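You operate a simulated robot arm through the tools that you are given. There is no shell and no other tool. Be economical: measure what you need, move in short steps, check, and stop when the job is done.

The job below is to be done with a simulated two-armed robot. You get a single attempt, and the scene is never put back.

## Task
Put one of the grey caps from the top of the grey table on the top of the blue trolley. Then put the grey felt pad on the top of the blue trolley. Then fetch the green bridge and set it on the oil tray. Then open the blue trolley drawer, take the blue block from the top of the blue trolley and leave it in the inside of the blue trolley drawer and shut the drawer again. Then put one of the banded black blocks from the orange bench top on top of the small cream box. Keep to this order. Set down upright: grey cap, green bridge.

The check looks at the end state, three seconds after you hand in, the way a careful person would. Anything else that was tipped, shoved, dropped, spilled or broken makes it a failure. Lids that push on must go on centred and level and be pressed home; caps that screw on are set level and turned clockwise until they are tight.

## Robot
Two 7-joint arms with two-finger grippers on one trunk, on a base that drives. Base frame: it is fixed to the floor where the robot stands at the start and does not move with it; the origin is under the middle of the robot, x ahead of it, y to its left, z up; the surface under the hand at the start is at about z = 0.8. Readings come in m, rad, newtons and seconds.
The left shoulder is at the start at [0.05, 0.191, 1.092], the right one opposite. With the tool pointing down near the work surface each hand reaches from about 0.22 to 0.74 m from the robot's upright axis, wherever it stands, measured 20 degrees to its own side. Places, roughly: banded black block (6x3x3 cm) [6.6, -4.9, 0.9]; blue block (6x9x4 cm) [-0.1, -2.8, 0.9]; blue trolley drawer [-0.1, -2.7, 0.7]; green bridge (5x10x8 cm) [-0.2, -2.7, 0.9]; grey cap (6x7x9 cm) [0.8, -0.2, 0.8]; grey felt pad (4x2x5 cm) [1.1, -0.1, 0.8]; inside of the blue trolley drawer [-0.2, -2.7, 0.7]; oil tray (13x11x3 cm) [1.5, -0.1, 0.8]; small cream box (7x16x12 cm) [6.1, -5, 0.9]; top of the blue trolley [-0.2, -2.7, 0.8]. Payload 2.69 kg a hand.
The tool frame of a hand sits at the grasp point between the pads (the TCP): z along the fingers, y along the line on which they close. The tips reach 0.02 m beyond it. Largest opening 0.1 m; the body of the gripper starts 0.063 m behind the TCP.
Orientation is that of the tool frame in the base frame, as a unit quaternion [w, x, y, z]. With the fingers straight down and closing along the base's y, the tool's x points along the base's -x, its y along +y and its z along -z.

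## Interface
- The arms move only by the tool send_rows. It takes "left_increments", "right_increments" or both (then of equal length, played together; a hand with none holds still); each is a list of rows, each a list of 7 numbers: the shift along the tool's x, y, z in m, then the turn, a rotation vector about the tool's x, y, z in rad, then the finger opening in m, from 0 to 0.1. In form: [[tx, ty, tz, ax, ay, az, gripper], ...]. A call has 1 to 20 rows; each row is the pose to reach, as a shift and turn from the pose commanded when the call began, along the tool's axes at that moment. A row lasts 0.2 s, in which the tool goes at most 0.05 m and 0.15 rad; a call with a longer step from one row to the next is refused whole, and so is a gripper value outside its range. A pose out of reach is approached as far as the arm can. The call stops where the force on the tool passes 40 N (or 10 N more than at its start, if that is more) or the arm is blocked; 0.2 s more then pass. The fingers move at their own pace (about 0.153 m/s each) and stop on an object; they squeeze with about 30 N. The grip force told is the motor's: it shows also when the fingers shut on nothing. Time passes only in rows, and 0.2 s behind the last, so rows that repeat a pose let the fingers close. The reply holds the time, the measured pose of the TCP, the force on the tool along the base axes, the opening and the grip force, in the units named above and with some noise, with the torque about the TCP (base axes, N m) and any sound that the robot's microphone picked up, and new pictures: "pictures" is both (left out), scene, wrist or none (wrist: the cameras of the hands that moved).
- Cameras (640 x 400 px; columns grow to the right, rows downward): "scene" is now at [0.1307, -0.0053, 1.2862]; the picture's right is [-0.06, -1.00, 0.00], its down [-0.46, 0.03, -0.89] and it looks along [0.89, -0.05, -0.46] (base axes); focal length 267 px, centre (320, 200). "left" rides on the left gripper at [0.07, 0.019, -0.099] in its tool frame; the picture's right is [-0.26, 0.97, 0.00], its down [-0.75, -0.20, -0.63] and it looks along [-0.61, -0.16, 0.78] (tool axes); focal length 230 px, centre (320, 200). "right" rides on the right gripper at [0.07, -0.019, -0.099] in its tool frame; the picture's right is [0.26, 0.97, 0.00], its down [-0.75, 0.20, -0.63] and it looks along [-0.61, 0.16, 0.78] (tool axes); focal length 230 px, centre (320, 200). There is no depth. A picture from a camera that has moved, and an enlarged one, comes with that camera's place and axes in the base frame and with its lens. The place of the scene camera against the robot may be out by one fixed shift of up to 0.012 m in any direction.
- raise_lower(by): slides the trunk up (or, below 0, down) by that many m; the arms and the scene camera ride with it, the base frame stays. It gives what a move gives, with no picture.
- roll_base(legs): drives the robot by 1 to 6 legs, each [ahead, left, turn to the left] in m, m and rad, along the robot's own axes; the way and the turn of a leg run together, so that a leg with both is an arc; at most 1.5 m and 3.142 rad a leg. The arms and the cameras ride along, it lands a little off, and it stops where it bumps. It gives what a move gives, and a new picture of the scene camera.
- aim_head(pan, tilt): turns the head with the scene camera to pan (to the left, within 1.396 rad either way) and tilt (down, from -0.506 to 1.204), counted from straight ahead of the robot. It gives what a move gives, and a new picture of the scene camera.
- close_up(camera, box): a new picture of the part [left, top, right, bottom] of that camera's present view, enlarged. No time passes.
- finish_job(): hands the job in; it is judged then, once.

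Go step by step. Nothing tells you exact positions but the pictures and the camera data: compare them with the known pose of the tool, close in by small moves and look again before you grip or let go. The budget is 186 turns and 260 pictures, counting those below and the enlarged ones. Unless the task says otherwise, let go and move clear before handing in, and close with one line.

The tools are called after "Emit:" as name(argument=value, ...) on one line, values as JSON. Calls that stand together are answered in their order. send_rows: Moves the arms, as the interface text tells. Its arguments: {"type":"object","properties":{"left_increments":{"type":"array","items":{"type":"array","items":{"type":"number"}}},"right_increments":{"type":"array","items":{"type":"array","items":{"type":"number"}}},"pictures":{"type":"string","enum":["both","scene","wrist","none"]}},"required":[]} The other tools are called the same way: raise_lower (by) slides the trunk up or down; roll_base (legs) drives the base; aim_head (pan, tilt) turns the head that bears the scene camera; close_up (camera, box) takes an enlarged picture of a part of a camera's view; finish_job () hands the job in.

At the start:

```text
clock: 0.0
left_ee_pos: [0.4287, 0.1218, 1.0485]
left_tcp_rot: [0.0, 0.001, 1.0, 0.0]
left_wrist_force: [0.4, 0.8, 1.1]
left_wrist_torque: [0.0, -0.06, 0.0]
left_width: 0.0999
left_gripper_force: 0.0
right_ee_pos: [0.4631, -0.2232, 1.0696]
right_tcp_rot: [0.0, 0.001, 1.0, 0.0]
right_wrist_force: [0.5, -0.2, -0.7]
right_wrist_torque: [0.02, -0.01, 0.0]
right_width: 0.0999
right_gripper_force: 0.0
trunk travel left (down, up): [-0.15, 0.173]
robot x, y, heading: [0.0007, 0.0014, 0.002]
head pan, tilt: [-0.058, 0.48]
```

scene: 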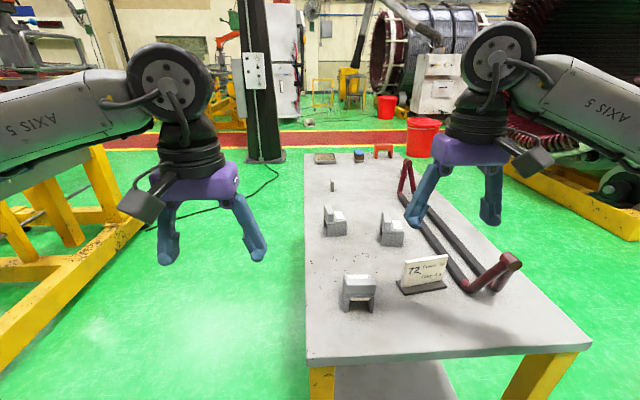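
right: 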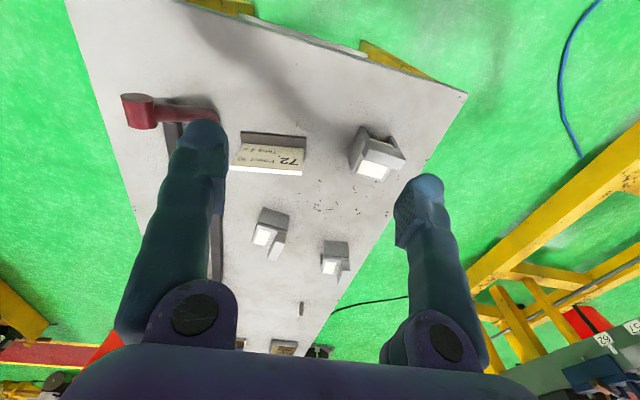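
left: 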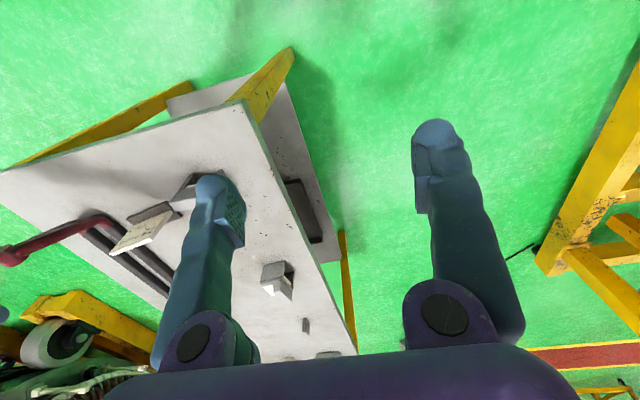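

The grey table is ahead with three grey caps, the small felt pad behind them, and the oil tray at the far end. I'll look closer before reaching for the nearest cap.

Emit:
close_up(camera="scene", box=[300, 140, 460, 240])

Emit:
close_up(camera="scene", box=[310, 240, 470, 340])

```text
4.00 times, centred on (380, 190) of scene
camera zoom: at [0.1307, -0.0053, 1.2862], right [-0.06, -1.0, 0.0], down [-0.46, 0.03, -0.89], along [0.89, -0.05, -0.46], focal length 1068 px, centre (80, 240)
```

zoom: 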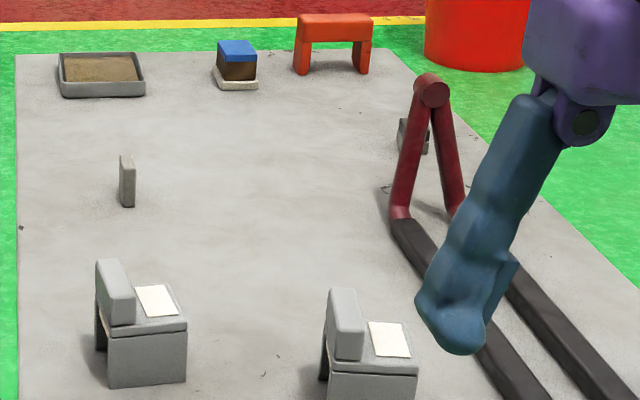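

```text
4.00 times, centred on (390, 290) of scene
camera zoom: at [0.1307, -0.0053, 1.2862], right [-0.06, -1.0, 0.0], down [-0.46, 0.03, -0.89], along [0.89, -0.05, -0.46], focal length 1068 px, centre (40, -160)
```

zoom: 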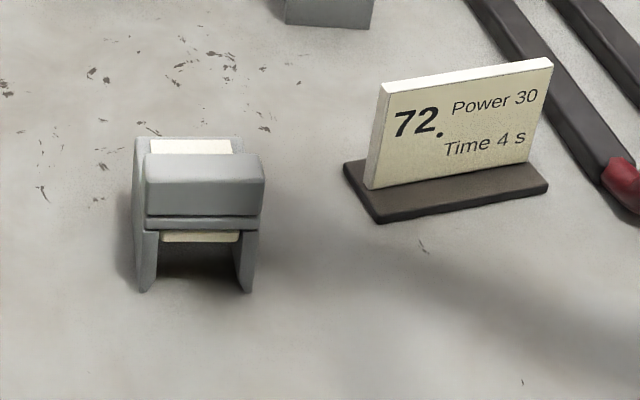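

The caps and pad are clear; the pad (~1.08,-0.10) needs access from the table's left side. I'll check the corridor on the left, and the way to the trolley on the right.

Emit:
aim_head(pan=0.7, tilt=0.6)

Emit:
aim_head(pan=-1.39, tilt=0.35)

```text
clock: 1.1
left_ee_pos: [0.4282, 0.123, 1.0478]
left_tcp_rot: [0.0, 0.0, 1.0, 0.0]
left_wrist_force: [0.3, 0.5, -0.9]
left_wrist_torque: [-0.03, -0.02, 0.0]
left_width: 0.1
left_gripper_force: 0.1
right_ee_pos: [0.4615, -0.2226, 1.07]
right_tcp_rot: [0.0, 0.001, 1.0, 0.0]
right_wrist_force: [-0.3, 0.7, -1.4]
right_wrist_torque: [0.02, 0.02, 0.02]
right_width: 0.1004
right_gripper_force: 0.0
trunk travel left (down, up): [-0.15, 0.173]
robot x, y, heading: [-0.0007, 0.0, 0.003]
head pan, tilt: [0.7, 0.6]
camera scene: at [0.1072, 0.0569, 1.2754], right [0.64, -0.77, 0.0], down [-0.43, -0.36, -0.83], along [0.63, 0.53, -0.56], focal length 267 px, centre (320, 200)
```

scene: 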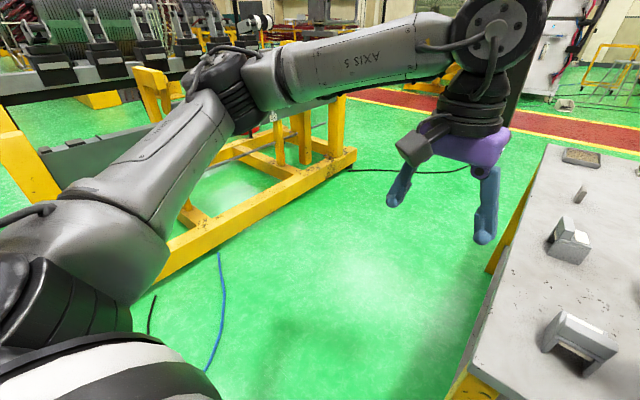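

```text
clock: 3.1
left_ee_pos: [0.4287, 0.1209, 1.0481]
left_tcp_rot: [0.0, 0.0, 1.0, 0.0]
left_wrist_force: [0.8, 0.2, -0.4]
left_wrist_torque: [-0.01, -0.03, -0.02]
left_width: 0.1001
left_gripper_force: 0.0
right_ee_pos: [0.4627, -0.2226, 1.0704]
right_tcp_rot: [0.0, 0.001, 1.0, 0.0]
right_wrist_force: [0.8, -0.8, 0.4]
right_wrist_torque: [-0.03, 0.01, 0.02]
right_width: 0.1
right_gripper_force: 0.0
trunk travel left (down, up): [-0.15, 0.173]
robot x, y, heading: [0.0001, 0.0013, 0.002]
head pan, tilt: [-1.389, 0.351]
camera scene: at [0.0564, -0.0916, 1.2982], right [-0.98, -0.18, 0.0], down [-0.06, 0.34, -0.94], along [0.17, -0.92, -0.34], focal length 267 px, centre (320, 200)
```

scene: 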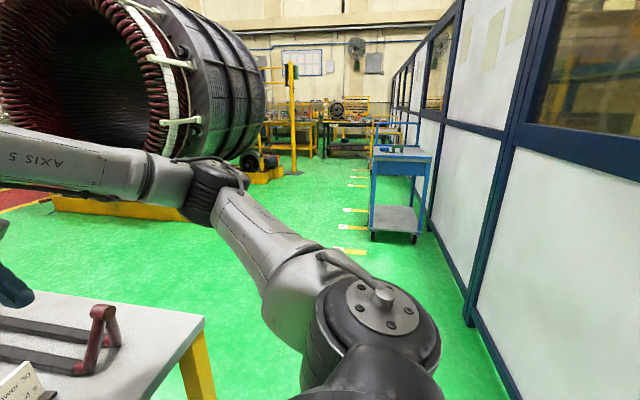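

The corridor on the left is wide (yellow rail at y≈1.4) and the trolley route at x≈0 is clear. I'll drive to the left side of the table and face it.

Emit:
roll_base(legs=[[0, 0.47, 0], [0.98, 0, 0], [0, 0, -1.571]])

Emit:
aim_head(pan=0, tilt=0.75)

```text
clock: 16.2
left_ee_pos: [1.113, 0.0265, 1.0498]
left_tcp_rot: [0.001, 0.71, 0.704, 0.0]
left_wrist_force: [0.1, 0.4, -0.8]
left_wrist_torque: [-0.01, -0.03, -0.03]
left_width: 0.0999
left_gripper_force: 0.2
right_ee_pos: [0.7695, -0.0054, 1.0698]
right_tcp_rot: [0.001, 0.71, 0.704, 0.0]
right_wrist_force: [0.4, 0.1, 0.9]
right_wrist_torque: [0.01, -0.01, -0.02]
right_width: 0.0999
right_gripper_force: 0.0
trunk travel left (down, up): [-0.15, 0.173]
robot x, y, heading: [0.9966, 0.4539, -1.583]
head pan, tilt: [-1.389, 0.351]
camera scene: at [0.9022, 0.3996, 1.2982], right [-0.17, 0.98, 0.0], down [0.34, 0.06, -0.94], along [-0.92, -0.16, -0.34], focal length 267 px, centre (320, 200)
```

scene: 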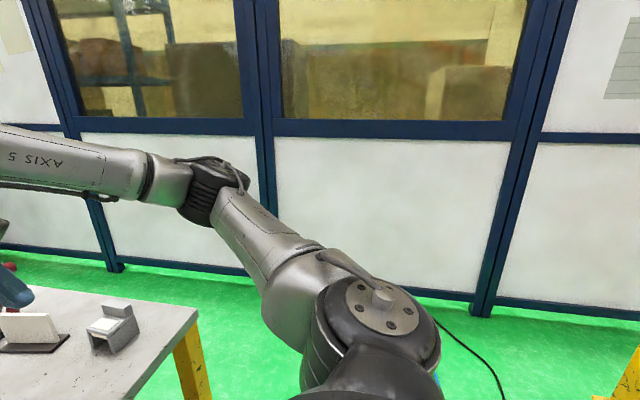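

```text
clock: 17.8
left_ee_pos: [1.1138, 0.0259, 1.0496]
left_tcp_rot: [0.0, 0.709, 0.705, 0.0]
left_wrist_force: [0.6, -0.3, -0.1]
left_wrist_torque: [-0.02, -0.02, 0.03]
left_width: 0.0999
left_gripper_force: 0.2
right_ee_pos: [0.7685, -0.0052, 1.0706]
right_tcp_rot: [0.0, 0.711, 0.703, 0.001]
right_wrist_force: [0.0, -0.6, 0.5]
right_wrist_torque: [0.01, 0.03, -0.01]
right_width: 0.0998
right_gripper_force: 0.0
trunk travel left (down, up): [-0.15, 0.173]
robot x, y, heading: [0.9962, 0.4574, -1.578]
head pan, tilt: [0.0, 0.75]
camera scene: at [0.9934, 0.3328, 1.2626], right [-1.0, 0.01, 0.0], down [0.01, 0.68, -0.73], along [-0.01, -0.73, -0.68], focal length 267 px, centre (320, 200)
```

scene: 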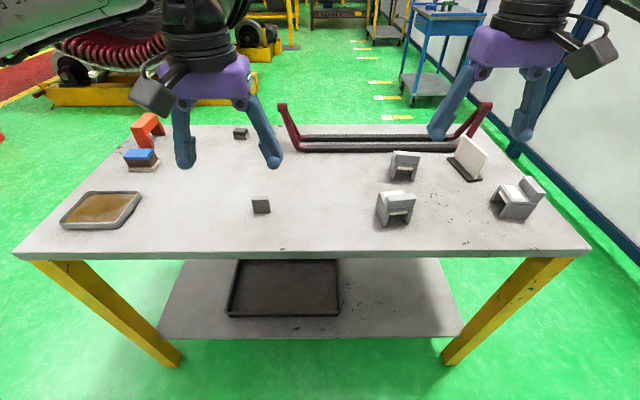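

I now see cap, pad and tray from the side. Zoom in for measurements.

Emit:
close_up(camera="scene", box=[230, 130, 430, 255])

Emit:
close_up(camera="right", box=[0, 0, 640, 400])

Emit:
close_up(camera="left", box=[0, 0, 640, 400])

```text
3.20 times, centred on (330, 192) of scene
camera zoom: at [0.9934, 0.3328, 1.2626], right [-1.0, 0.01, 0.0], down [0.01, 0.68, -0.73], along [-0.01, -0.73, -0.68], focal length 854 px, centre (288, 224)
```

zoom: 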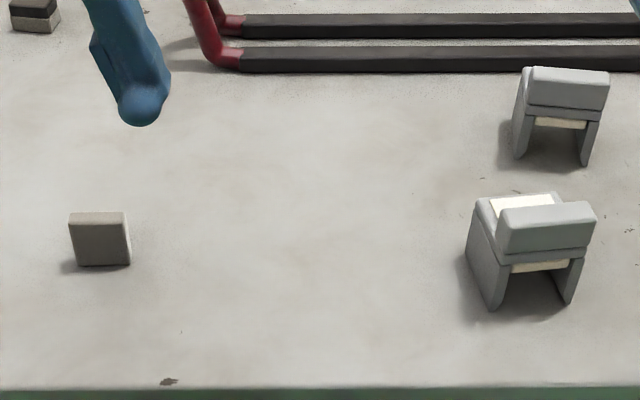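

```text
1.00 times, centred on (320, 200) of right (not enlarged: the box is as wide or as high as the picture)
camera zoom: at [0.7505, 0.064, 1.1697], right [0.97, 0.25, 0.0], down [0.19, -0.75, 0.63], along [0.16, -0.61, -0.78], focal length 230 px, centre (320, 200)
```

zoom: 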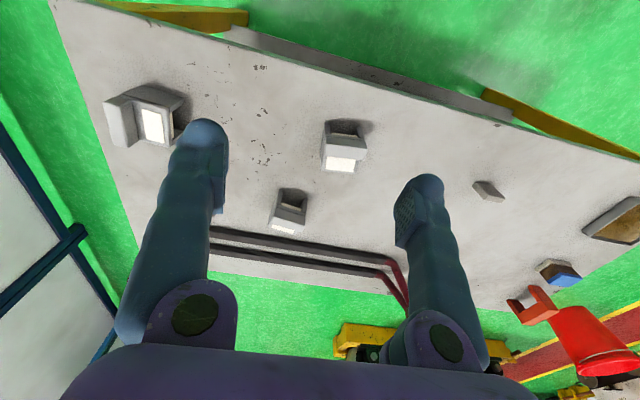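

```text
1.00 times, centred on (320, 200) of left (not enlarged: the box is as wide or as high as the picture)
camera zoom: at [1.1344, 0.0961, 1.1482], right [0.96, -0.26, 0.0], down [-0.2, -0.75, 0.63], along [-0.17, -0.61, -0.78], focal length 230 px, centre (320, 200)
```

zoom: 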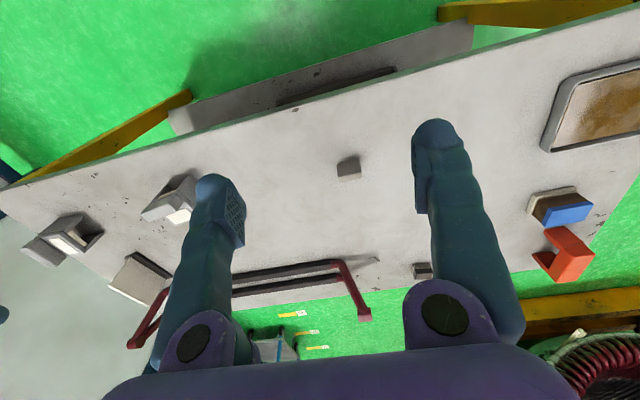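

Cap is near (0.83,-0.10) and pad near (1.125,-0.11). Bring both hands over their targets and look through the wrist cameras.

Emit:
send_rows(right_increments=[[-0.03, 0.02, 0.02, 0, 0, 0, 0.1], [-0.06, 0.04, 0.04, 0, 0, 0, 0.1], [-0.09, 0.06, 0.06, 0, 0, 0, 0.1], [-0.09, 0.06, 0.08, 0, 0, 0, 0.1]], left_increments=[[-0.035, 0.003, 0.02, 0, 0, 0, 0.1], [-0.07, 0.006, 0.05, 0, 0, 0, 0.1], [-0.105, 0.009, 0.08, 0, 0, 0, 0.1], [-0.136, 0.012, 0.1, 0, 0, 0, 0.1]], pictures="both")

```text
clock: 18.8
left_ee_pos: [1.1254, -0.1104, 0.948]
left_tcp_rot: [0.001, 0.71, 0.704, 0.0]
left_wrist_force: [0.5, 1.7, -0.1]
left_wrist_torque: [0.05, 0.01, 0.0]
left_width: 0.1
left_gripper_force: 0.1
right_ee_pos: [0.8299, -0.0962, 0.9912]
right_tcp_rot: [0.0, 0.71, 0.704, -0.001]
right_wrist_force: [0.0, -0.3, 0.1]
right_wrist_torque: [0.0, 0.01, 0.0]
right_width: 0.0997
right_gripper_force: 0.1
trunk travel left (down, up): [-0.15, 0.173]
robot x, y, heading: [0.9953, 0.4536, -1.581]
head pan, tilt: [0.0, 0.75]
camera scene: at [0.9929, 0.3326, 1.2625], right [-1.0, 0.01, 0.0], down [0.01, 0.68, -0.73], along [-0.01, -0.73, -0.68], focal length 267 px, centre (320, 200)
camera right: at [0.8104, -0.0265, 1.0901], right [0.97, 0.25, 0.0], down [0.19, -0.75, 0.63], along [0.16, -0.61, -0.78], focal length 230 px, centre (320, 200)
camera left: at [1.1467, -0.0406, 1.0482], right [0.96, -0.26, 0.0], down [-0.21, -0.75, 0.63], along [-0.17, -0.61, -0.78], focal length 230 px, centre (320, 200)
```

scene: 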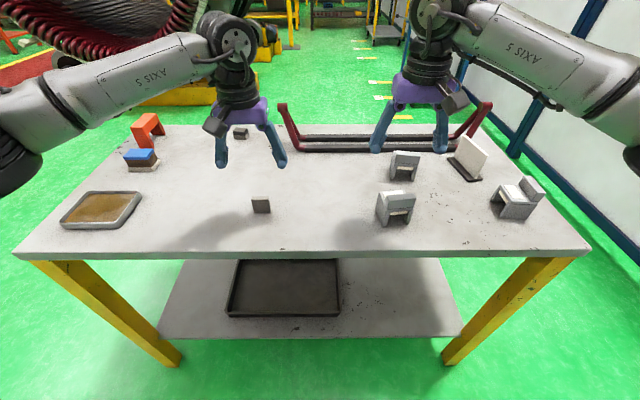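
right: 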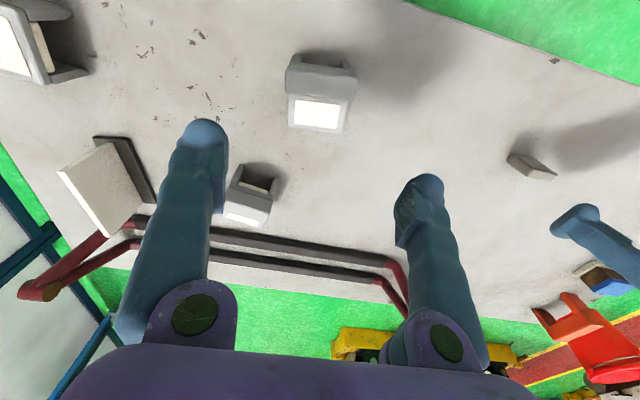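
left: 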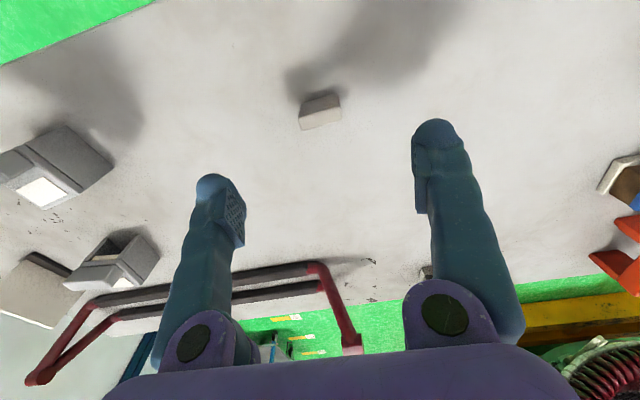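

Cap centre ≈(0.826,-0.088) and turned by about 9° ; pad ≈(1.129,-0.105). Lower closer and rotate the right hand to match.

Emit:
send_rows(right_increments=[[0.004, -0.002, 0.035, 0, 0, -0.07, 0.1], [0.008, -0.004, 0.06, 0, 0, -0.14, 0.1]], left_increments=[[0.003, 0.003, 0.03, 0, 0, 0, 0.1], [0.005, 0.004, 0.06, 0, 0, 0, 0.1]], pictures="wrist")

Emit:
close_up(camera="right", box=[200, 0, 440, 150])

Emit:
close_up(camera="left", box=[200, 50, 440, 200])

```text
clock: 19.4
left_ee_pos: [1.1307, -0.1047, 0.8863]
left_tcp_rot: [0.0, 0.709, 0.705, 0.0]
left_wrist_force: [0.7, -0.4, -0.1]
left_wrist_torque: [0.01, 0.0, -0.01]
left_width: 0.1001
left_gripper_force: 0.1
right_ee_pos: [0.8238, -0.0894, 0.9321]
right_tcp_rot: [0.001, 0.659, 0.752, 0.001]
right_wrist_force: [0.4, -0.1, 0.5]
right_wrist_torque: [-0.01, 0.0, 0.02]
right_width: 0.1
right_gripper_force: 0.1
trunk travel left (down, up): [-0.15, 0.173]
robot x, y, heading: [0.994, 0.4553, -1.58]
head pan, tilt: [0.0, 0.75]
camera right: at [0.7961, -0.0231, 1.0313], right [0.92, 0.38, 0.0], down [0.3, -0.72, 0.63], along [0.24, -0.58, -0.78], focal length 230 px, centre (320, 200)
camera left: at [1.1511, -0.0355, 0.9862], right [0.96, -0.26, 0.0], down [-0.21, -0.75, 0.63], along [-0.17, -0.61, -0.78], focal length 230 px, centre (320, 200)
```

right: 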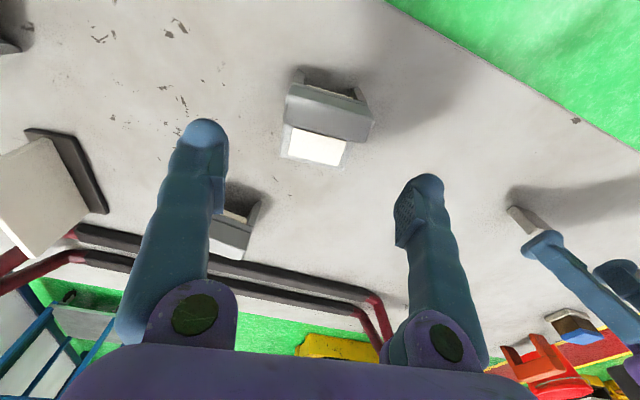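
left: 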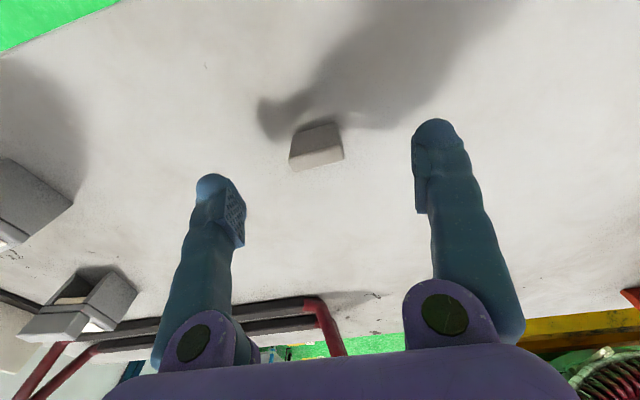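

```text
2.67 times, centred on (320, 75) of right
camera zoom: at [0.7961, -0.0231, 1.0313], right [0.92, 0.38, 0.0], down [0.3, -0.72, 0.63], along [0.24, -0.58, -0.78], focal length 614 px, centre (320, 533)
```

zoom: 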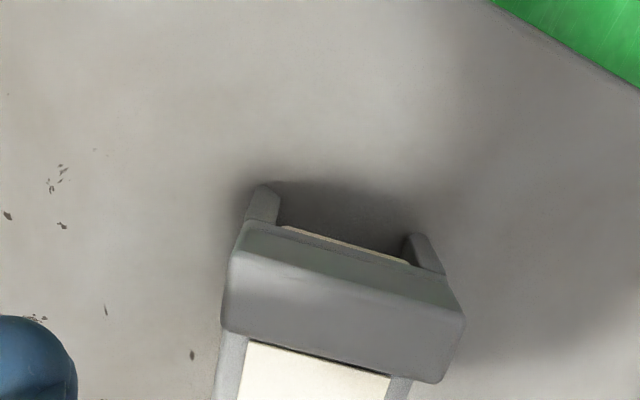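

```text
2.67 times, centred on (320, 125) of left
camera zoom: at [1.1511, -0.0355, 0.9862], right [0.96, -0.26, 0.0], down [-0.21, -0.75, 0.63], along [-0.17, -0.61, -0.78], focal length 614 px, centre (320, 400)
```

zoom: 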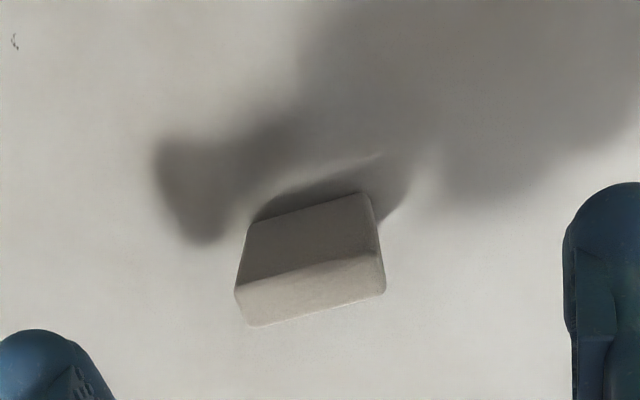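

Both hands are aligned over cap and pad. Lower and grip both.

Emit:
send_rows(right_increments=[[0.002, -0.001, 0.04, 0, 0, 0, 0.1], [0.002, -0.001, 0.08, 0, 0, 0, 0.1], [0.002, -0.001, 0.08, 0, 0, 0, 0.1], [0.002, -0.001, 0.08, 0, 0, 0, 0.04], [0.002, -0.001, 0.08, 0, 0, 0, 0.04], [0.002, -0.001, 0.08, 0, 0, 0, 0.04]], left_increments=[[-0.003, -0.002, 0.03, 0, 0, 0, 0.1], [-0.003, -0.002, 0.054, 0, 0, 0, 0.1], [-0.003, -0.002, 0.054, 0, 0, 0, 0.1], [-0.003, -0.002, 0.054, 0, 0, 0, 0.02], [-0.003, -0.002, 0.054, 0, 0, 0, 0.02], [-0.003, -0.002, 0.054, 0, 0, 0, 0.02]], pictures="both")

```text
clock: 20.8
left_ee_pos: [1.127, -0.107, 0.8344]
left_tcp_rot: [0.0, 0.71, 0.705, 0.0]
left_wrist_force: [0.1, 0.1, -0.9]
left_wrist_torque: [0.04, -0.01, 0.02]
left_width: 0.0368
left_gripper_force: 29.7
right_ee_pos: [0.8231, -0.0867, 0.8526]
right_tcp_rot: [0.0, 0.66, 0.751, 0.001]
right_wrist_force: [0.2, 0.2, 0.3]
right_wrist_torque: [-0.02, -0.01, 0.01]
right_width: 0.0592
right_gripper_force: 29.8
trunk travel left (down, up): [-0.15, 0.173]
robot x, y, heading: [0.998, 0.4578, -1.578]
head pan, tilt: [0.0, 0.75]
camera scene: at [0.9935, 0.3328, 1.2625], right [-1.0, 0.01, 0.0], down [0.0, 0.68, -0.73], along [-0.01, -0.73, -0.68], focal length 267 px, centre (320, 200)
camera right: at [0.7959, -0.0201, 0.9511], right [0.92, 0.38, 0.0], down [0.3, -0.72, 0.63], along [0.24, -0.58, -0.78], focal length 230 px, centre (320, 200)
camera left: at [1.1484, -0.0381, 0.9334], right [0.96, -0.26, 0.0], down [-0.2, -0.75, 0.63], along [-0.17, -0.61, -0.78], focal length 230 px, centre (320, 200)
```

scene: 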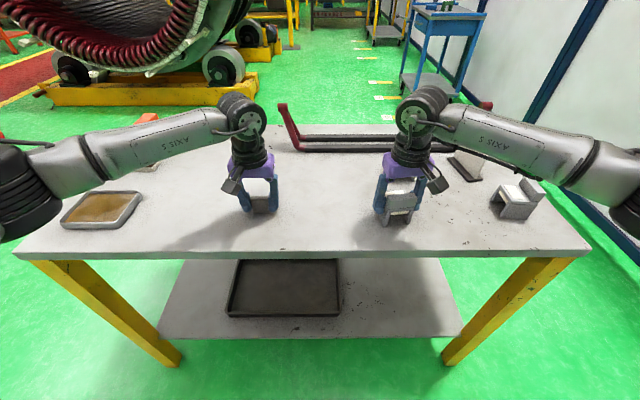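
right: 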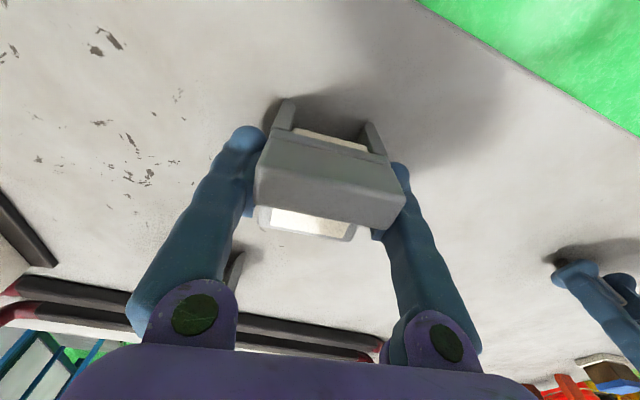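
left: 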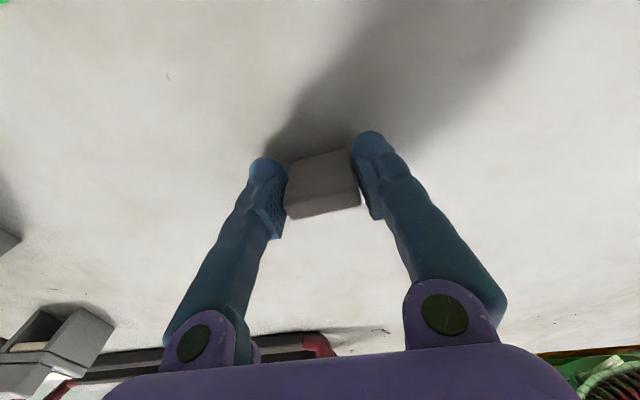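

Both held (cap 59 mm, pad 37 mm). Lift straight up and draw in, then drive to the trolley.

Emit:
send_rows(right_increments=[[0, 0, -0.04, 0, 0, 0, 0.04], [0, 0, -0.09, 0, 0, 0, 0.04], [0, 0, -0.14, 0, 0, 0, 0.04], [0.03, 0, -0.18, 0, 0, 0.0, 0.04], [0.07, 0, -0.21, 0, 0, 0.05, 0.04], [0.11, 0, -0.23, 0, 0, 0.1, 0.04], [0.15, 0, -0.23, 0, 0, 0.14, 0.04]], left_increments=[[0, 0, -0.04, 0, 0, 0, 0.02], [0, 0, -0.09, 0, 0, 0, 0.02], [0, 0, -0.14, 0, 0, 0, 0.02], [0.03, 0, -0.18, 0, 0, 0, 0.02], [0.07, 0, -0.21, 0, 0, 0, 0.02], [0.11, 0, -0.23, 0, 0, 0, 0.02], [0.15, 0, -0.23, 0, 0, 0, 0.02]], pictures="scene")

Emit:
roll_base(legs=[[0, -0.98, 0], [1.0, 0, 0], [1.1, 0, 0]])

```text
clock: 22.4
left_ee_pos: [1.1282, 0.0422, 1.0666]
left_tcp_rot: [0.001, 0.708, 0.706, 0.0]
left_wrist_force: [0.5, 0.2, 0.5]
left_wrist_torque: [-0.04, -0.02, -0.04]
left_width: 0.0369
left_gripper_force: 29.9
right_ee_pos: [0.8005, 0.0624, 1.0778]
right_tcp_rot: [0.0, 0.711, 0.703, 0.0]
right_wrist_force: [-0.8, 0.8, -1.9]
right_wrist_torque: [0.01, 0.0, 0.01]
right_width: 0.0593
right_gripper_force: 30.0
trunk travel left (down, up): [-0.15, 0.173]
robot x, y, heading: [0.9933, 0.4578, -1.576]
head pan, tilt: [0.0, 0.75]
camera scene: at [0.9933, 0.3335, 1.2627], right [-1.0, 0.01, 0.0], down [0.01, 0.68, -0.73], along [-0.01, -0.73, -0.68], focal length 267 px, centre (320, 200)
```

scene: 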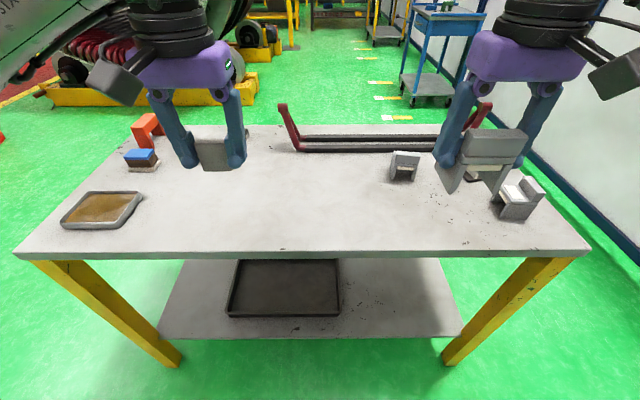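

```text
clock: 41.5
left_ee_pos: [0.101, -2.0829, 1.0662]
left_tcp_rot: [0.0, 0.714, 0.7, 0.0]
left_wrist_force: [0.0, -0.2, 0.4]
left_wrist_torque: [0.03, -0.01, 0.01]
left_width: 0.0366
left_gripper_force: 30.0
right_ee_pos: [-0.2254, -2.0575, 1.0779]
right_tcp_rot: [0.0, 0.715, 0.699, -0.001]
right_wrist_force: [0.2, 0.3, -1.1]
right_wrist_torque: [-0.05, 0.03, -0.02]
right_width: 0.0594
right_gripper_force: 29.8
trunk travel left (down, up): [-0.15, 0.173]
robot x, y, heading: [-0.0253, -1.664, -1.591]
head pan, tilt: [0.0, 0.75]
camera scene: at [-0.0304, -1.7884, 1.2625], right [-1.0, 0.02, 0.0], down [0.01, 0.68, -0.73], along [-0.02, -0.73, -0.68], focal length 267 px, centre (320, 200)
```

scene: 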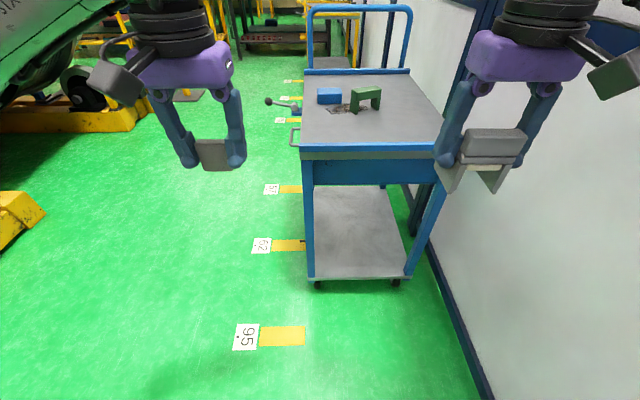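

The trolley stands ahead; the drawer handle is on its +x side. Look closer at the trolley.

Emit:
close_up(camera="scene", box=[250, 60, 460, 190])

```text
3.05 times, centred on (355, 125) of scene
camera zoom: at [-0.0304, -1.7884, 1.2625], right [-1.0, 0.02, 0.0], down [0.01, 0.68, -0.73], along [-0.02, -0.73, -0.68], focal length 814 px, centre (213, 429)
```

zoom: 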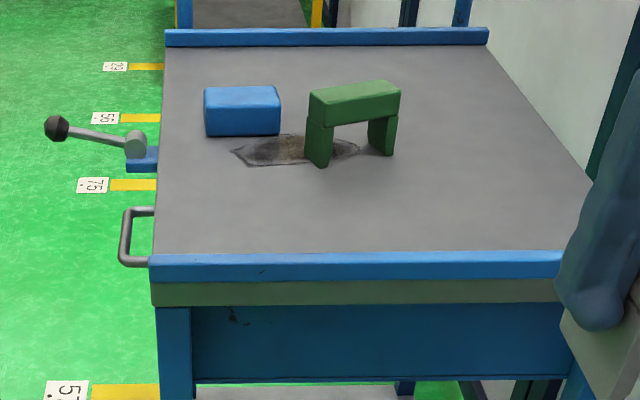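

Trolley top spans x -0.41..0.01, y -2.52..-3.2; I'll place the cap near (-0.31,-2.64) and pad near (-0.08,-2.63). Drive closer.

Emit:
roll_base(legs=[[0, 0, 0.02], [0.42, 0, 0]])

```text
clock: 44.3
left_ee_pos: [0.1056, -2.4833, 1.0664]
left_tcp_rot: [-0.001, 0.709, 0.705, -0.001]
left_wrist_force: [0.2, -0.4, -0.4]
left_wrist_torque: [0.01, 0.03, -0.04]
left_width: 0.0367
left_gripper_force: 30.3
right_ee_pos: [-0.2204, -2.4631, 1.0774]
right_tcp_rot: [-0.001, 0.71, 0.704, -0.001]
right_wrist_force: [0.0, 0.2, -0.5]
right_wrist_torque: [0.0, 0.02, -0.01]
right_width: 0.0595
right_gripper_force: 29.8
trunk travel left (down, up): [-0.15, 0.173]
robot x, y, heading: [-0.0321, -2.0685, -1.578]
head pan, tilt: [0.0, 0.75]
stopped in leg 2: the robot was blocked; the commanded pose is now the measured one
camera scene: at [-0.0298, -2.191, 1.2626], right [-1.0, 0.01, 0.0], down [0.0, 0.68, -0.73], along [0.0, -0.73, -0.68], focal length 267 px, centre (320, 200)
```

scene: 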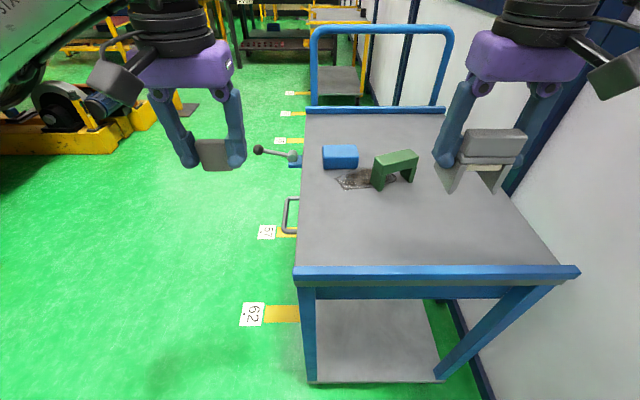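

The base bumped at y=-2.07, near enough to work. Re-triangulating gives trolley top z≈0.85. Move the cap over (-0.34,-2.60) and lower partway.

Emit:
send_rows(right_increments=[[-0.03, -0.03, 0, 0, 0, 0, 0.04], [-0.06, -0.06, 0.03, 0, 0, 0, 0.04], [-0.1, -0.09, 0.06, 0, 0, 0, 0.04], [-0.135, -0.12, 0.09, 0, 0, 0, 0.04], [-0.135, -0.12, 0.13, 0, 0, 0, 0.04]], pictures="both")

```text
refused: row 2 steps farther than a row can; nothing moved
```

Emit:
send_rows(right_increments=[[-0.03, -0.03, 0, 0, 0, 0, 0.04], [-0.06, -0.055, 0.02, 0, 0, 0, 0.04], [-0.09, -0.08, 0.04, 0, 0, 0, 0.04], [-0.115, -0.1, 0.07, 0, 0, 0, 0.04], [-0.135, -0.12, 0.1, 0, 0, 0, 0.04], [-0.135, -0.12, 0.13, 0, 0, 0, 0.04]], pictures="both")

```text
clock: 45.7
left_ee_pos: [0.105, -2.4817, 1.066]
left_tcp_rot: [0.0, 0.709, 0.705, 0.0]
left_wrist_force: [0.0, 0.6, -0.8]
left_wrist_torque: [-0.04, 0.0, 0.01]
left_width: 0.0369
left_gripper_force: 29.9
right_ee_pos: [-0.3393, -2.5976, 0.949]
right_tcp_rot: [-0.001, 0.709, 0.705, 0.0]
right_wrist_force: [0.1, 0.3, -0.7]
right_wrist_torque: [-0.02, 0.0, -0.01]
right_width: 0.0595
right_gripper_force: 29.8
trunk travel left (down, up): [-0.15, 0.173]
robot x, y, heading: [-0.0312, -2.07, -1.576]
head pan, tilt: [0.0, 0.75]
camera scene: at [-0.03, -2.1914, 1.2626], right [-1.0, 0.01, 0.0], down [0.0, 0.68, -0.73], along [0.0, -0.73, -0.68], focal length 267 px, centre (320, 200)
camera right: at [-0.3584, -2.5282, 1.049], right [0.97, 0.25, 0.0], down [0.19, -0.75, 0.63], along [0.16, -0.61, -0.78], focal length 230 px, centre (320, 200)
```

scene: 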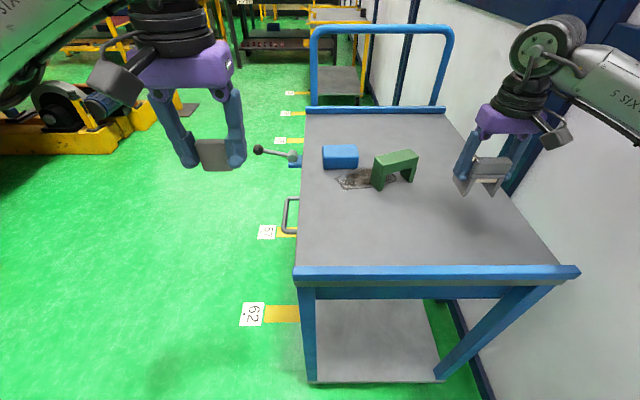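
right: 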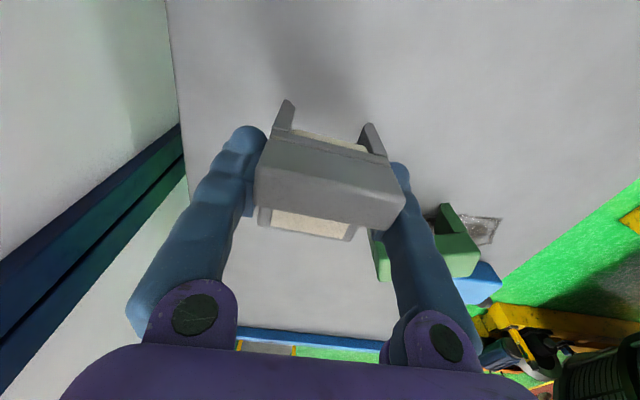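

Clear space below the cap. Lower gently until contact.

Emit:
send_rows(right_increments=[[0, 0, 0.02, 0, 0, 0, 0.04], [0, 0, 0.035, 0, 0, 0, 0.04], [0, 0, 0.042, 0, 0, 0, 0.04]], pictures="wrist")

```text
clock: 46.5
left_ee_pos: [0.1061, -2.482, 1.0653]
left_tcp_rot: [0.0, 0.709, 0.705, 0.0]
left_wrist_force: [0.0, -0.6, 0.1]
left_wrist_torque: [-0.03, -0.02, 0.02]
left_width: 0.037
left_gripper_force: 30.2
right_ee_pos: [-0.3415, -2.5987, 0.9067]
right_tcp_rot: [0.0, 0.709, 0.705, -0.001]
right_wrist_force: [-0.7, 1.0, -1.1]
right_wrist_torque: [-0.01, 0.02, -0.01]
right_width: 0.0592
right_gripper_force: 29.8
trunk travel left (down, up): [-0.15, 0.173]
robot x, y, heading: [-0.0282, -2.0731, -1.576]
head pan, tilt: [0.0, 0.75]
camera right: at [-0.3595, -2.5289, 1.0061], right [0.97, 0.25, 0.0], down [0.19, -0.75, 0.63], along [0.16, -0.61, -0.78], focal length 230 px, centre (320, 200)
```

right: 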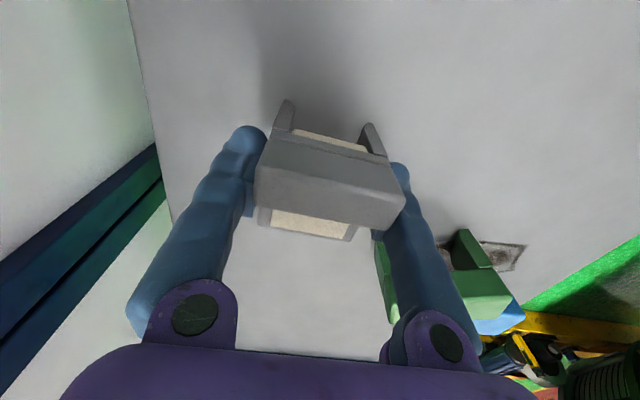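

Emit:
send_rows(right_increments=[[0, 0, 0.003, 0, 0, 0, 0.04], [0, 0, 0.006, 0, 0, 0, 0.04], [0, 0, 0.009, 0, 0, 0, 0.04]], pictures="none")

```text
clock: 47.3
left_ee_pos: [0.1042, -2.4825, 1.0661]
left_tcp_rot: [-0.001, 0.709, 0.706, 0.0]
left_wrist_force: [-0.4, -0.4, -0.1]
left_wrist_torque: [-0.04, -0.01, 0.0]
left_width: 0.0369
left_gripper_force: 30.2
right_ee_pos: [-0.3419, -2.5979, 0.8973]
right_tcp_rot: [0.0, 0.709, 0.705, 0.0]
right_wrist_force: [-0.2, -0.1, -1.2]
right_wrist_torque: [-0.01, -0.01, 0.04]
right_width: 0.0595
right_gripper_force: 30.3
trunk travel left (down, up): [-0.15, 0.173]
robot x, y, heading: [-0.0285, -2.0699, -1.577]
head pan, tilt: [0.0, 0.75]
```

Emit:
send_rows(right_increments=[[0, 0, 0.003, 0, 0, 0, 0.04], [0, 0, 0.006, 0, 0, 0, 0.04], [0, 0, 0.008, 0, 0, 0, 0.04]], pictures="wrist")

```text
clock: 48.1
left_ee_pos: [0.1054, -2.4815, 1.0659]
left_tcp_rot: [0.0, 0.709, 0.705, -0.001]
left_wrist_force: [0.0, -0.4, 1.1]
left_wrist_torque: [0.0, 0.0, 0.01]
left_width: 0.0368
left_gripper_force: 30.4
right_ee_pos: [-0.3421, -2.5991, 0.891]
right_tcp_rot: [0.001, 0.71, 0.705, 0.0]
right_wrist_force: [-0.2, 0.7, 8.0]
right_wrist_torque: [0.26, 0.25, 0.03]
right_width: 0.0593
right_gripper_force: 29.9
trunk travel left (down, up): [-0.15, 0.173]
robot x, y, heading: [-0.032, -2.0702, -1.58]
head pan, tilt: [0.0, 0.75]
camera right: at [-0.36, -2.5284, 0.9906], right [0.97, 0.25, 0.0], down [0.19, -0.75, 0.63], along [0.16, -0.61, -0.78], focal length 230 px, centre (320, 200)
```

right: 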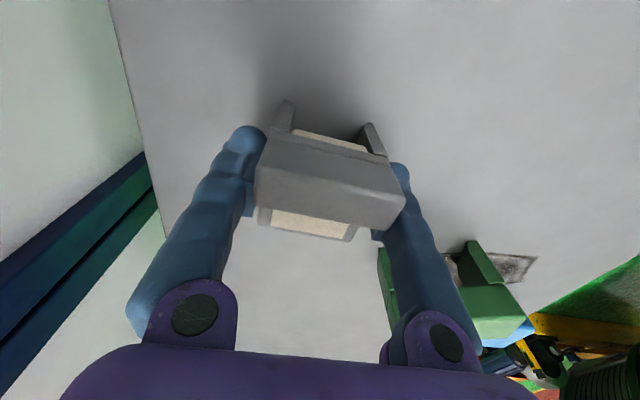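

Contact made (8 N). Release and lift off.

Emit:
send_rows(right_increments=[[0, 0, 0, 0, 0, 0, 0.07], [0, 0, 0, 0, 0, 0, 0.09], [0, 0, 0, 0, 0, 0, 0.09], [0, 0, -0.03, 0, 0, 0, 0.09], [0, 0, -0.07, 0, 0, 0, 0.09], [0, 0, -0.12, 0, 0, 0, 0.09], [0.04, 0, -0.15, 0, 0, 0, 0.09], [0.08, 0, -0.17, 0, 0, 0, 0.09]], pictures="both")

```text
clock: 49.9
left_ee_pos: [0.1146, -2.4845, 1.0632]
left_tcp_rot: [-0.004, 0.708, 0.707, -0.002]
left_wrist_force: [0.2, 0.1, -1.3]
left_wrist_torque: [0.01, 0.03, 0.03]
left_width: 0.0368
left_gripper_force: 29.9
right_ee_pos: [-0.3283, -2.5189, 1.0578]
right_tcp_rot: [-0.006, 0.706, 0.708, -0.001]
right_wrist_force: [0.4, -0.1, 0.1]
right_wrist_torque: [0.01, 0.01, 0.02]
right_width: 0.0899
right_gripper_force: 0.0
trunk travel left (down, up): [-0.15, 0.173]
robot x, y, heading: [-0.0266, -2.0701, -1.575]
head pan, tilt: [0.0, 0.75]
camera scene: at [-0.02, -2.1942, 1.2613], right [-1.0, 0.0, 0.01], down [0.0, 0.68, -0.73], along [-0.01, -0.73, -0.68], focal length 267 px, centre (320, 200)
camera right: at [-0.3471, -2.4504, 1.1578], right [0.97, 0.26, -0.01], down [0.21, -0.75, 0.62], along [0.16, -0.6, -0.78], focal length 230 px, centre (320, 200)
```

scene: 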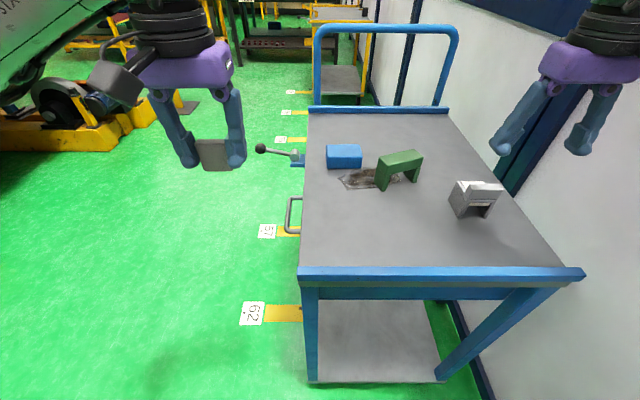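
right: 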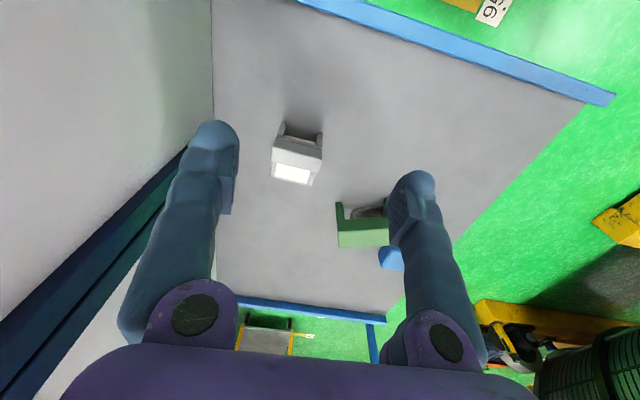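

The cap stands upright. The robot leaned slightly – the right elbow likely touches the wall – so bring the right hand inward, and look.

Emit:
send_rows(right_increments=[[-0.02, 0.04, -0.01, 0, 0, 0, 0.09], [-0.04, 0.08, -0.02, 0, 0, 0, 0.09], [-0.04, 0.12, -0.02, 0, 0, 0, 0.09]], pictures="none")

Emit:
aim_head(pan=-1.0, tilt=0.4)

```text
clock: 50.7
left_ee_pos: [0.1066, -2.4822, 1.0665]
left_tcp_rot: [0.0, 0.709, 0.705, 0.0]
left_wrist_force: [0.0, 0.1, -0.2]
left_wrist_torque: [0.02, 0.01, -0.02]
left_width: 0.0366
left_gripper_force: 30.4
right_ee_pos: [-0.2215, -2.5577, 1.0813]
right_tcp_rot: [0.001, 0.71, 0.704, -0.001]
right_wrist_force: [1.2, 0.7, 0.1]
right_wrist_torque: [0.02, 0.02, 0.01]
right_width: 0.09
right_gripper_force: 0.1
trunk travel left (down, up): [-0.15, 0.173]
robot x, y, heading: [-0.0274, -2.0671, -1.573]
head pan, tilt: [0.0, 0.75]
```

```text
clock: 52.0
left_ee_pos: [0.1059, -2.4834, 1.0661]
left_tcp_rot: [0.0, 0.709, 0.705, 0.0]
left_wrist_force: [0.8, 0.3, -0.2]
left_wrist_torque: [0.01, 0.0, 0.0]
left_width: 0.037
left_gripper_force: 30.0
right_ee_pos: [-0.2226, -2.5581, 1.0817]
right_tcp_rot: [-0.001, 0.71, 0.704, -0.001]
right_wrist_force: [0.3, -0.2, -0.6]
right_wrist_torque: [0.0, 0.0, 0.0]
right_width: 0.0898
right_gripper_force: 0.0
trunk travel left (down, up): [-0.15, 0.173]
robot x, y, heading: [-0.0296, -2.0691, -1.58]
head pan, tilt: [-1.0, 0.4]
camera scene: at [-0.1075, -2.1581, 1.2936], right [-0.54, 0.84, 0.0], down [0.33, 0.21, -0.92], along [-0.78, -0.49, -0.39], focal length 267 px, centre (320, 200)
```

scene: 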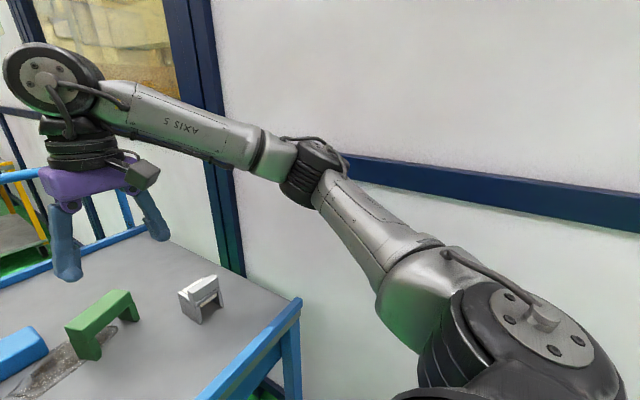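

Robot is upright again. Now place the pad at about (-0.06,-2.56) with the left hand, right hand moved back.

Emit:
send_rows(right_increments=[[0.03, 0, 0, 0, 0, 0, 0.09], [0.06, 0, 0, 0, 0, 0, 0.09], [0.09, 0, 0, 0, 0, 0, 0.09], [0.09, 0, 0, 0, 0, 0, 0.09], [0.09, 0, 0, 0, 0, 0, 0.09], [0.09, 0, 0, 0, 0, 0, 0.09]], left_increments=[[-0.02, -0.03, 0, 0, 0, 0, 0.02], [-0.04, -0.07, 0, 0, 0, 0, 0.02], [-0.06, -0.11, 0.02, 0, 0, 0, 0.02], [-0.08, -0.14, 0.05, 0, 0, 0, 0.02], [-0.08, -0.165, 0.09, 0, 0, 0, 0.02], [-0.08, -0.165, 0.13, 0, 0, 0, 0.02]], pictures="wrist")

Emit:
aim_head(pan=0, tilt=0.75)

```text
clock: 53.4
left_ee_pos: [-0.0572, -2.5652, 0.9372]
left_tcp_rot: [0.0, 0.708, 0.706, 0.0]
left_wrist_force: [-0.9, -0.5, -0.2]
left_wrist_torque: [-0.03, -0.01, 0.0]
left_width: 0.0366
left_gripper_force: 29.9
right_ee_pos: [-0.2216, -2.4705, 1.077]
right_tcp_rot: [0.0, 0.709, 0.705, 0.0]
right_wrist_force: [0.7, -0.7, -0.3]
right_wrist_torque: [0.0, 0.03, 0.01]
right_width: 0.0898
right_gripper_force: 0.2
trunk travel left (down, up): [-0.15, 0.173]
robot x, y, heading: [-0.0292, -2.0707, -1.573]
head pan, tilt: [-1.0, 0.4]
camera right: at [-0.2397, -2.3999, 1.1763], right [0.97, 0.25, 0.0], down [0.19, -0.75, 0.63], along [0.16, -0.61, -0.78], focal length 230 px, centre (320, 200)
camera left: at [-0.037, -2.494, 1.0357], right [0.96, -0.26, 0.0], down [-0.2, -0.75, 0.63], along [-0.17, -0.61, -0.78], focal length 230 px, centre (320, 200)
```

right: 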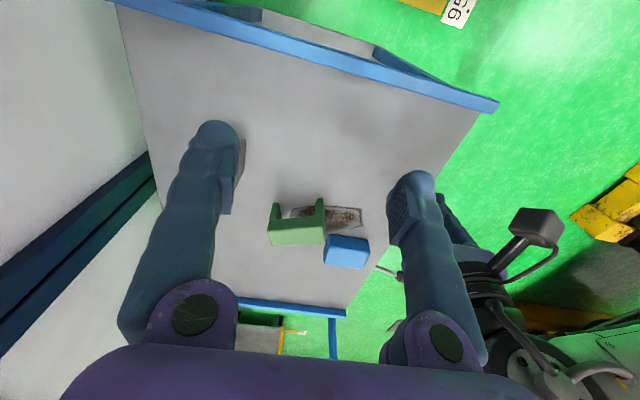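
left: 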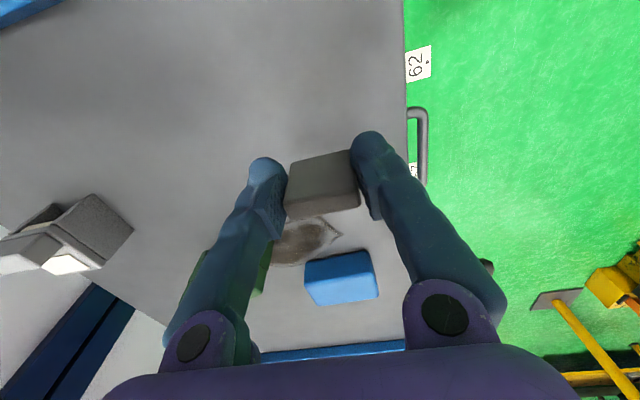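

```text
clock: 54.7
left_ee_pos: [-0.0582, -2.5618, 0.9374]
left_tcp_rot: [0.0, 0.709, 0.705, 0.0]
left_wrist_force: [-0.2, -0.1, -0.3]
left_wrist_torque: [-0.01, -0.01, 0.06]
left_width: 0.0369
left_gripper_force: 29.9
right_ee_pos: [-0.2218, -2.4695, 1.0774]
right_tcp_rot: [0.0, 0.709, 0.705, 0.0]
right_wrist_force: [0.5, 0.0, 0.0]
right_wrist_torque: [-0.01, -0.03, 0.03]
right_width: 0.0901
right_gripper_force: 0.0
trunk travel left (down, up): [-0.15, 0.173]
robot x, y, heading: [-0.0295, -2.0704, -1.575]
head pan, tilt: [0.0, 0.75]
camera scene: at [-0.0299, -2.1913, 1.2626], right [-1.0, 0.01, 0.0], down [0.0, 0.68, -0.73], along [0.0, -0.73, -0.68], focal length 267 px, centre (320, 200)
```

scene: 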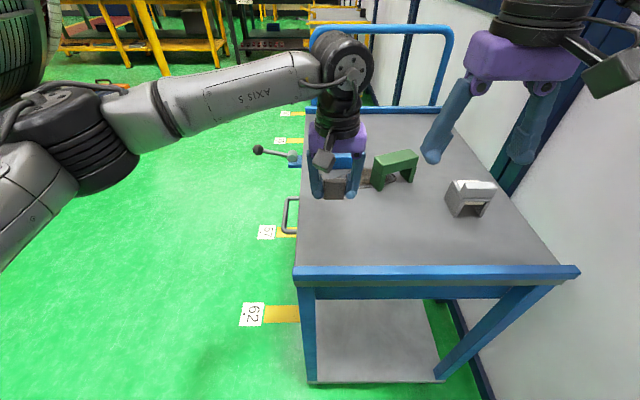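

The pad is over clear surface. Lower it gently.

Emit:
send_rows(left_increments=[[0, 0, 0.03, 0, 0, 0, 0.02], [0, 0, 0.05, 0, 0, 0, 0.02], [0, 0, 0.058, 0, 0, 0, 0.02], [0, 0, 0.062, 0, 0, 0, 0.02], [0, 0, 0.065, 0, 0, 0, 0.02]], pictures="none")

```text
clock: 55.9
left_ee_pos: [-0.0603, -2.5613, 0.8724]
left_tcp_rot: [0.001, 0.709, 0.705, -0.001]
left_wrist_force: [0.6, 0.5, 10.5]
left_wrist_torque: [-0.06, -0.09, 0.0]
left_width: 0.0366
left_gripper_force: 30.0
right_ee_pos: [-0.2221, -2.4683, 1.0785]
right_tcp_rot: [0.0, 0.71, 0.704, 0.0]
right_wrist_force: [-0.8, 0.5, -0.2]
right_wrist_torque: [-0.01, 0.01, 0.02]
right_width: 0.0901
right_gripper_force: 0.0
trunk travel left (down, up): [-0.15, 0.173]
robot x, y, heading: [-0.0268, -2.0696, -1.575]
head pan, tilt: [0.0, 0.75]
```

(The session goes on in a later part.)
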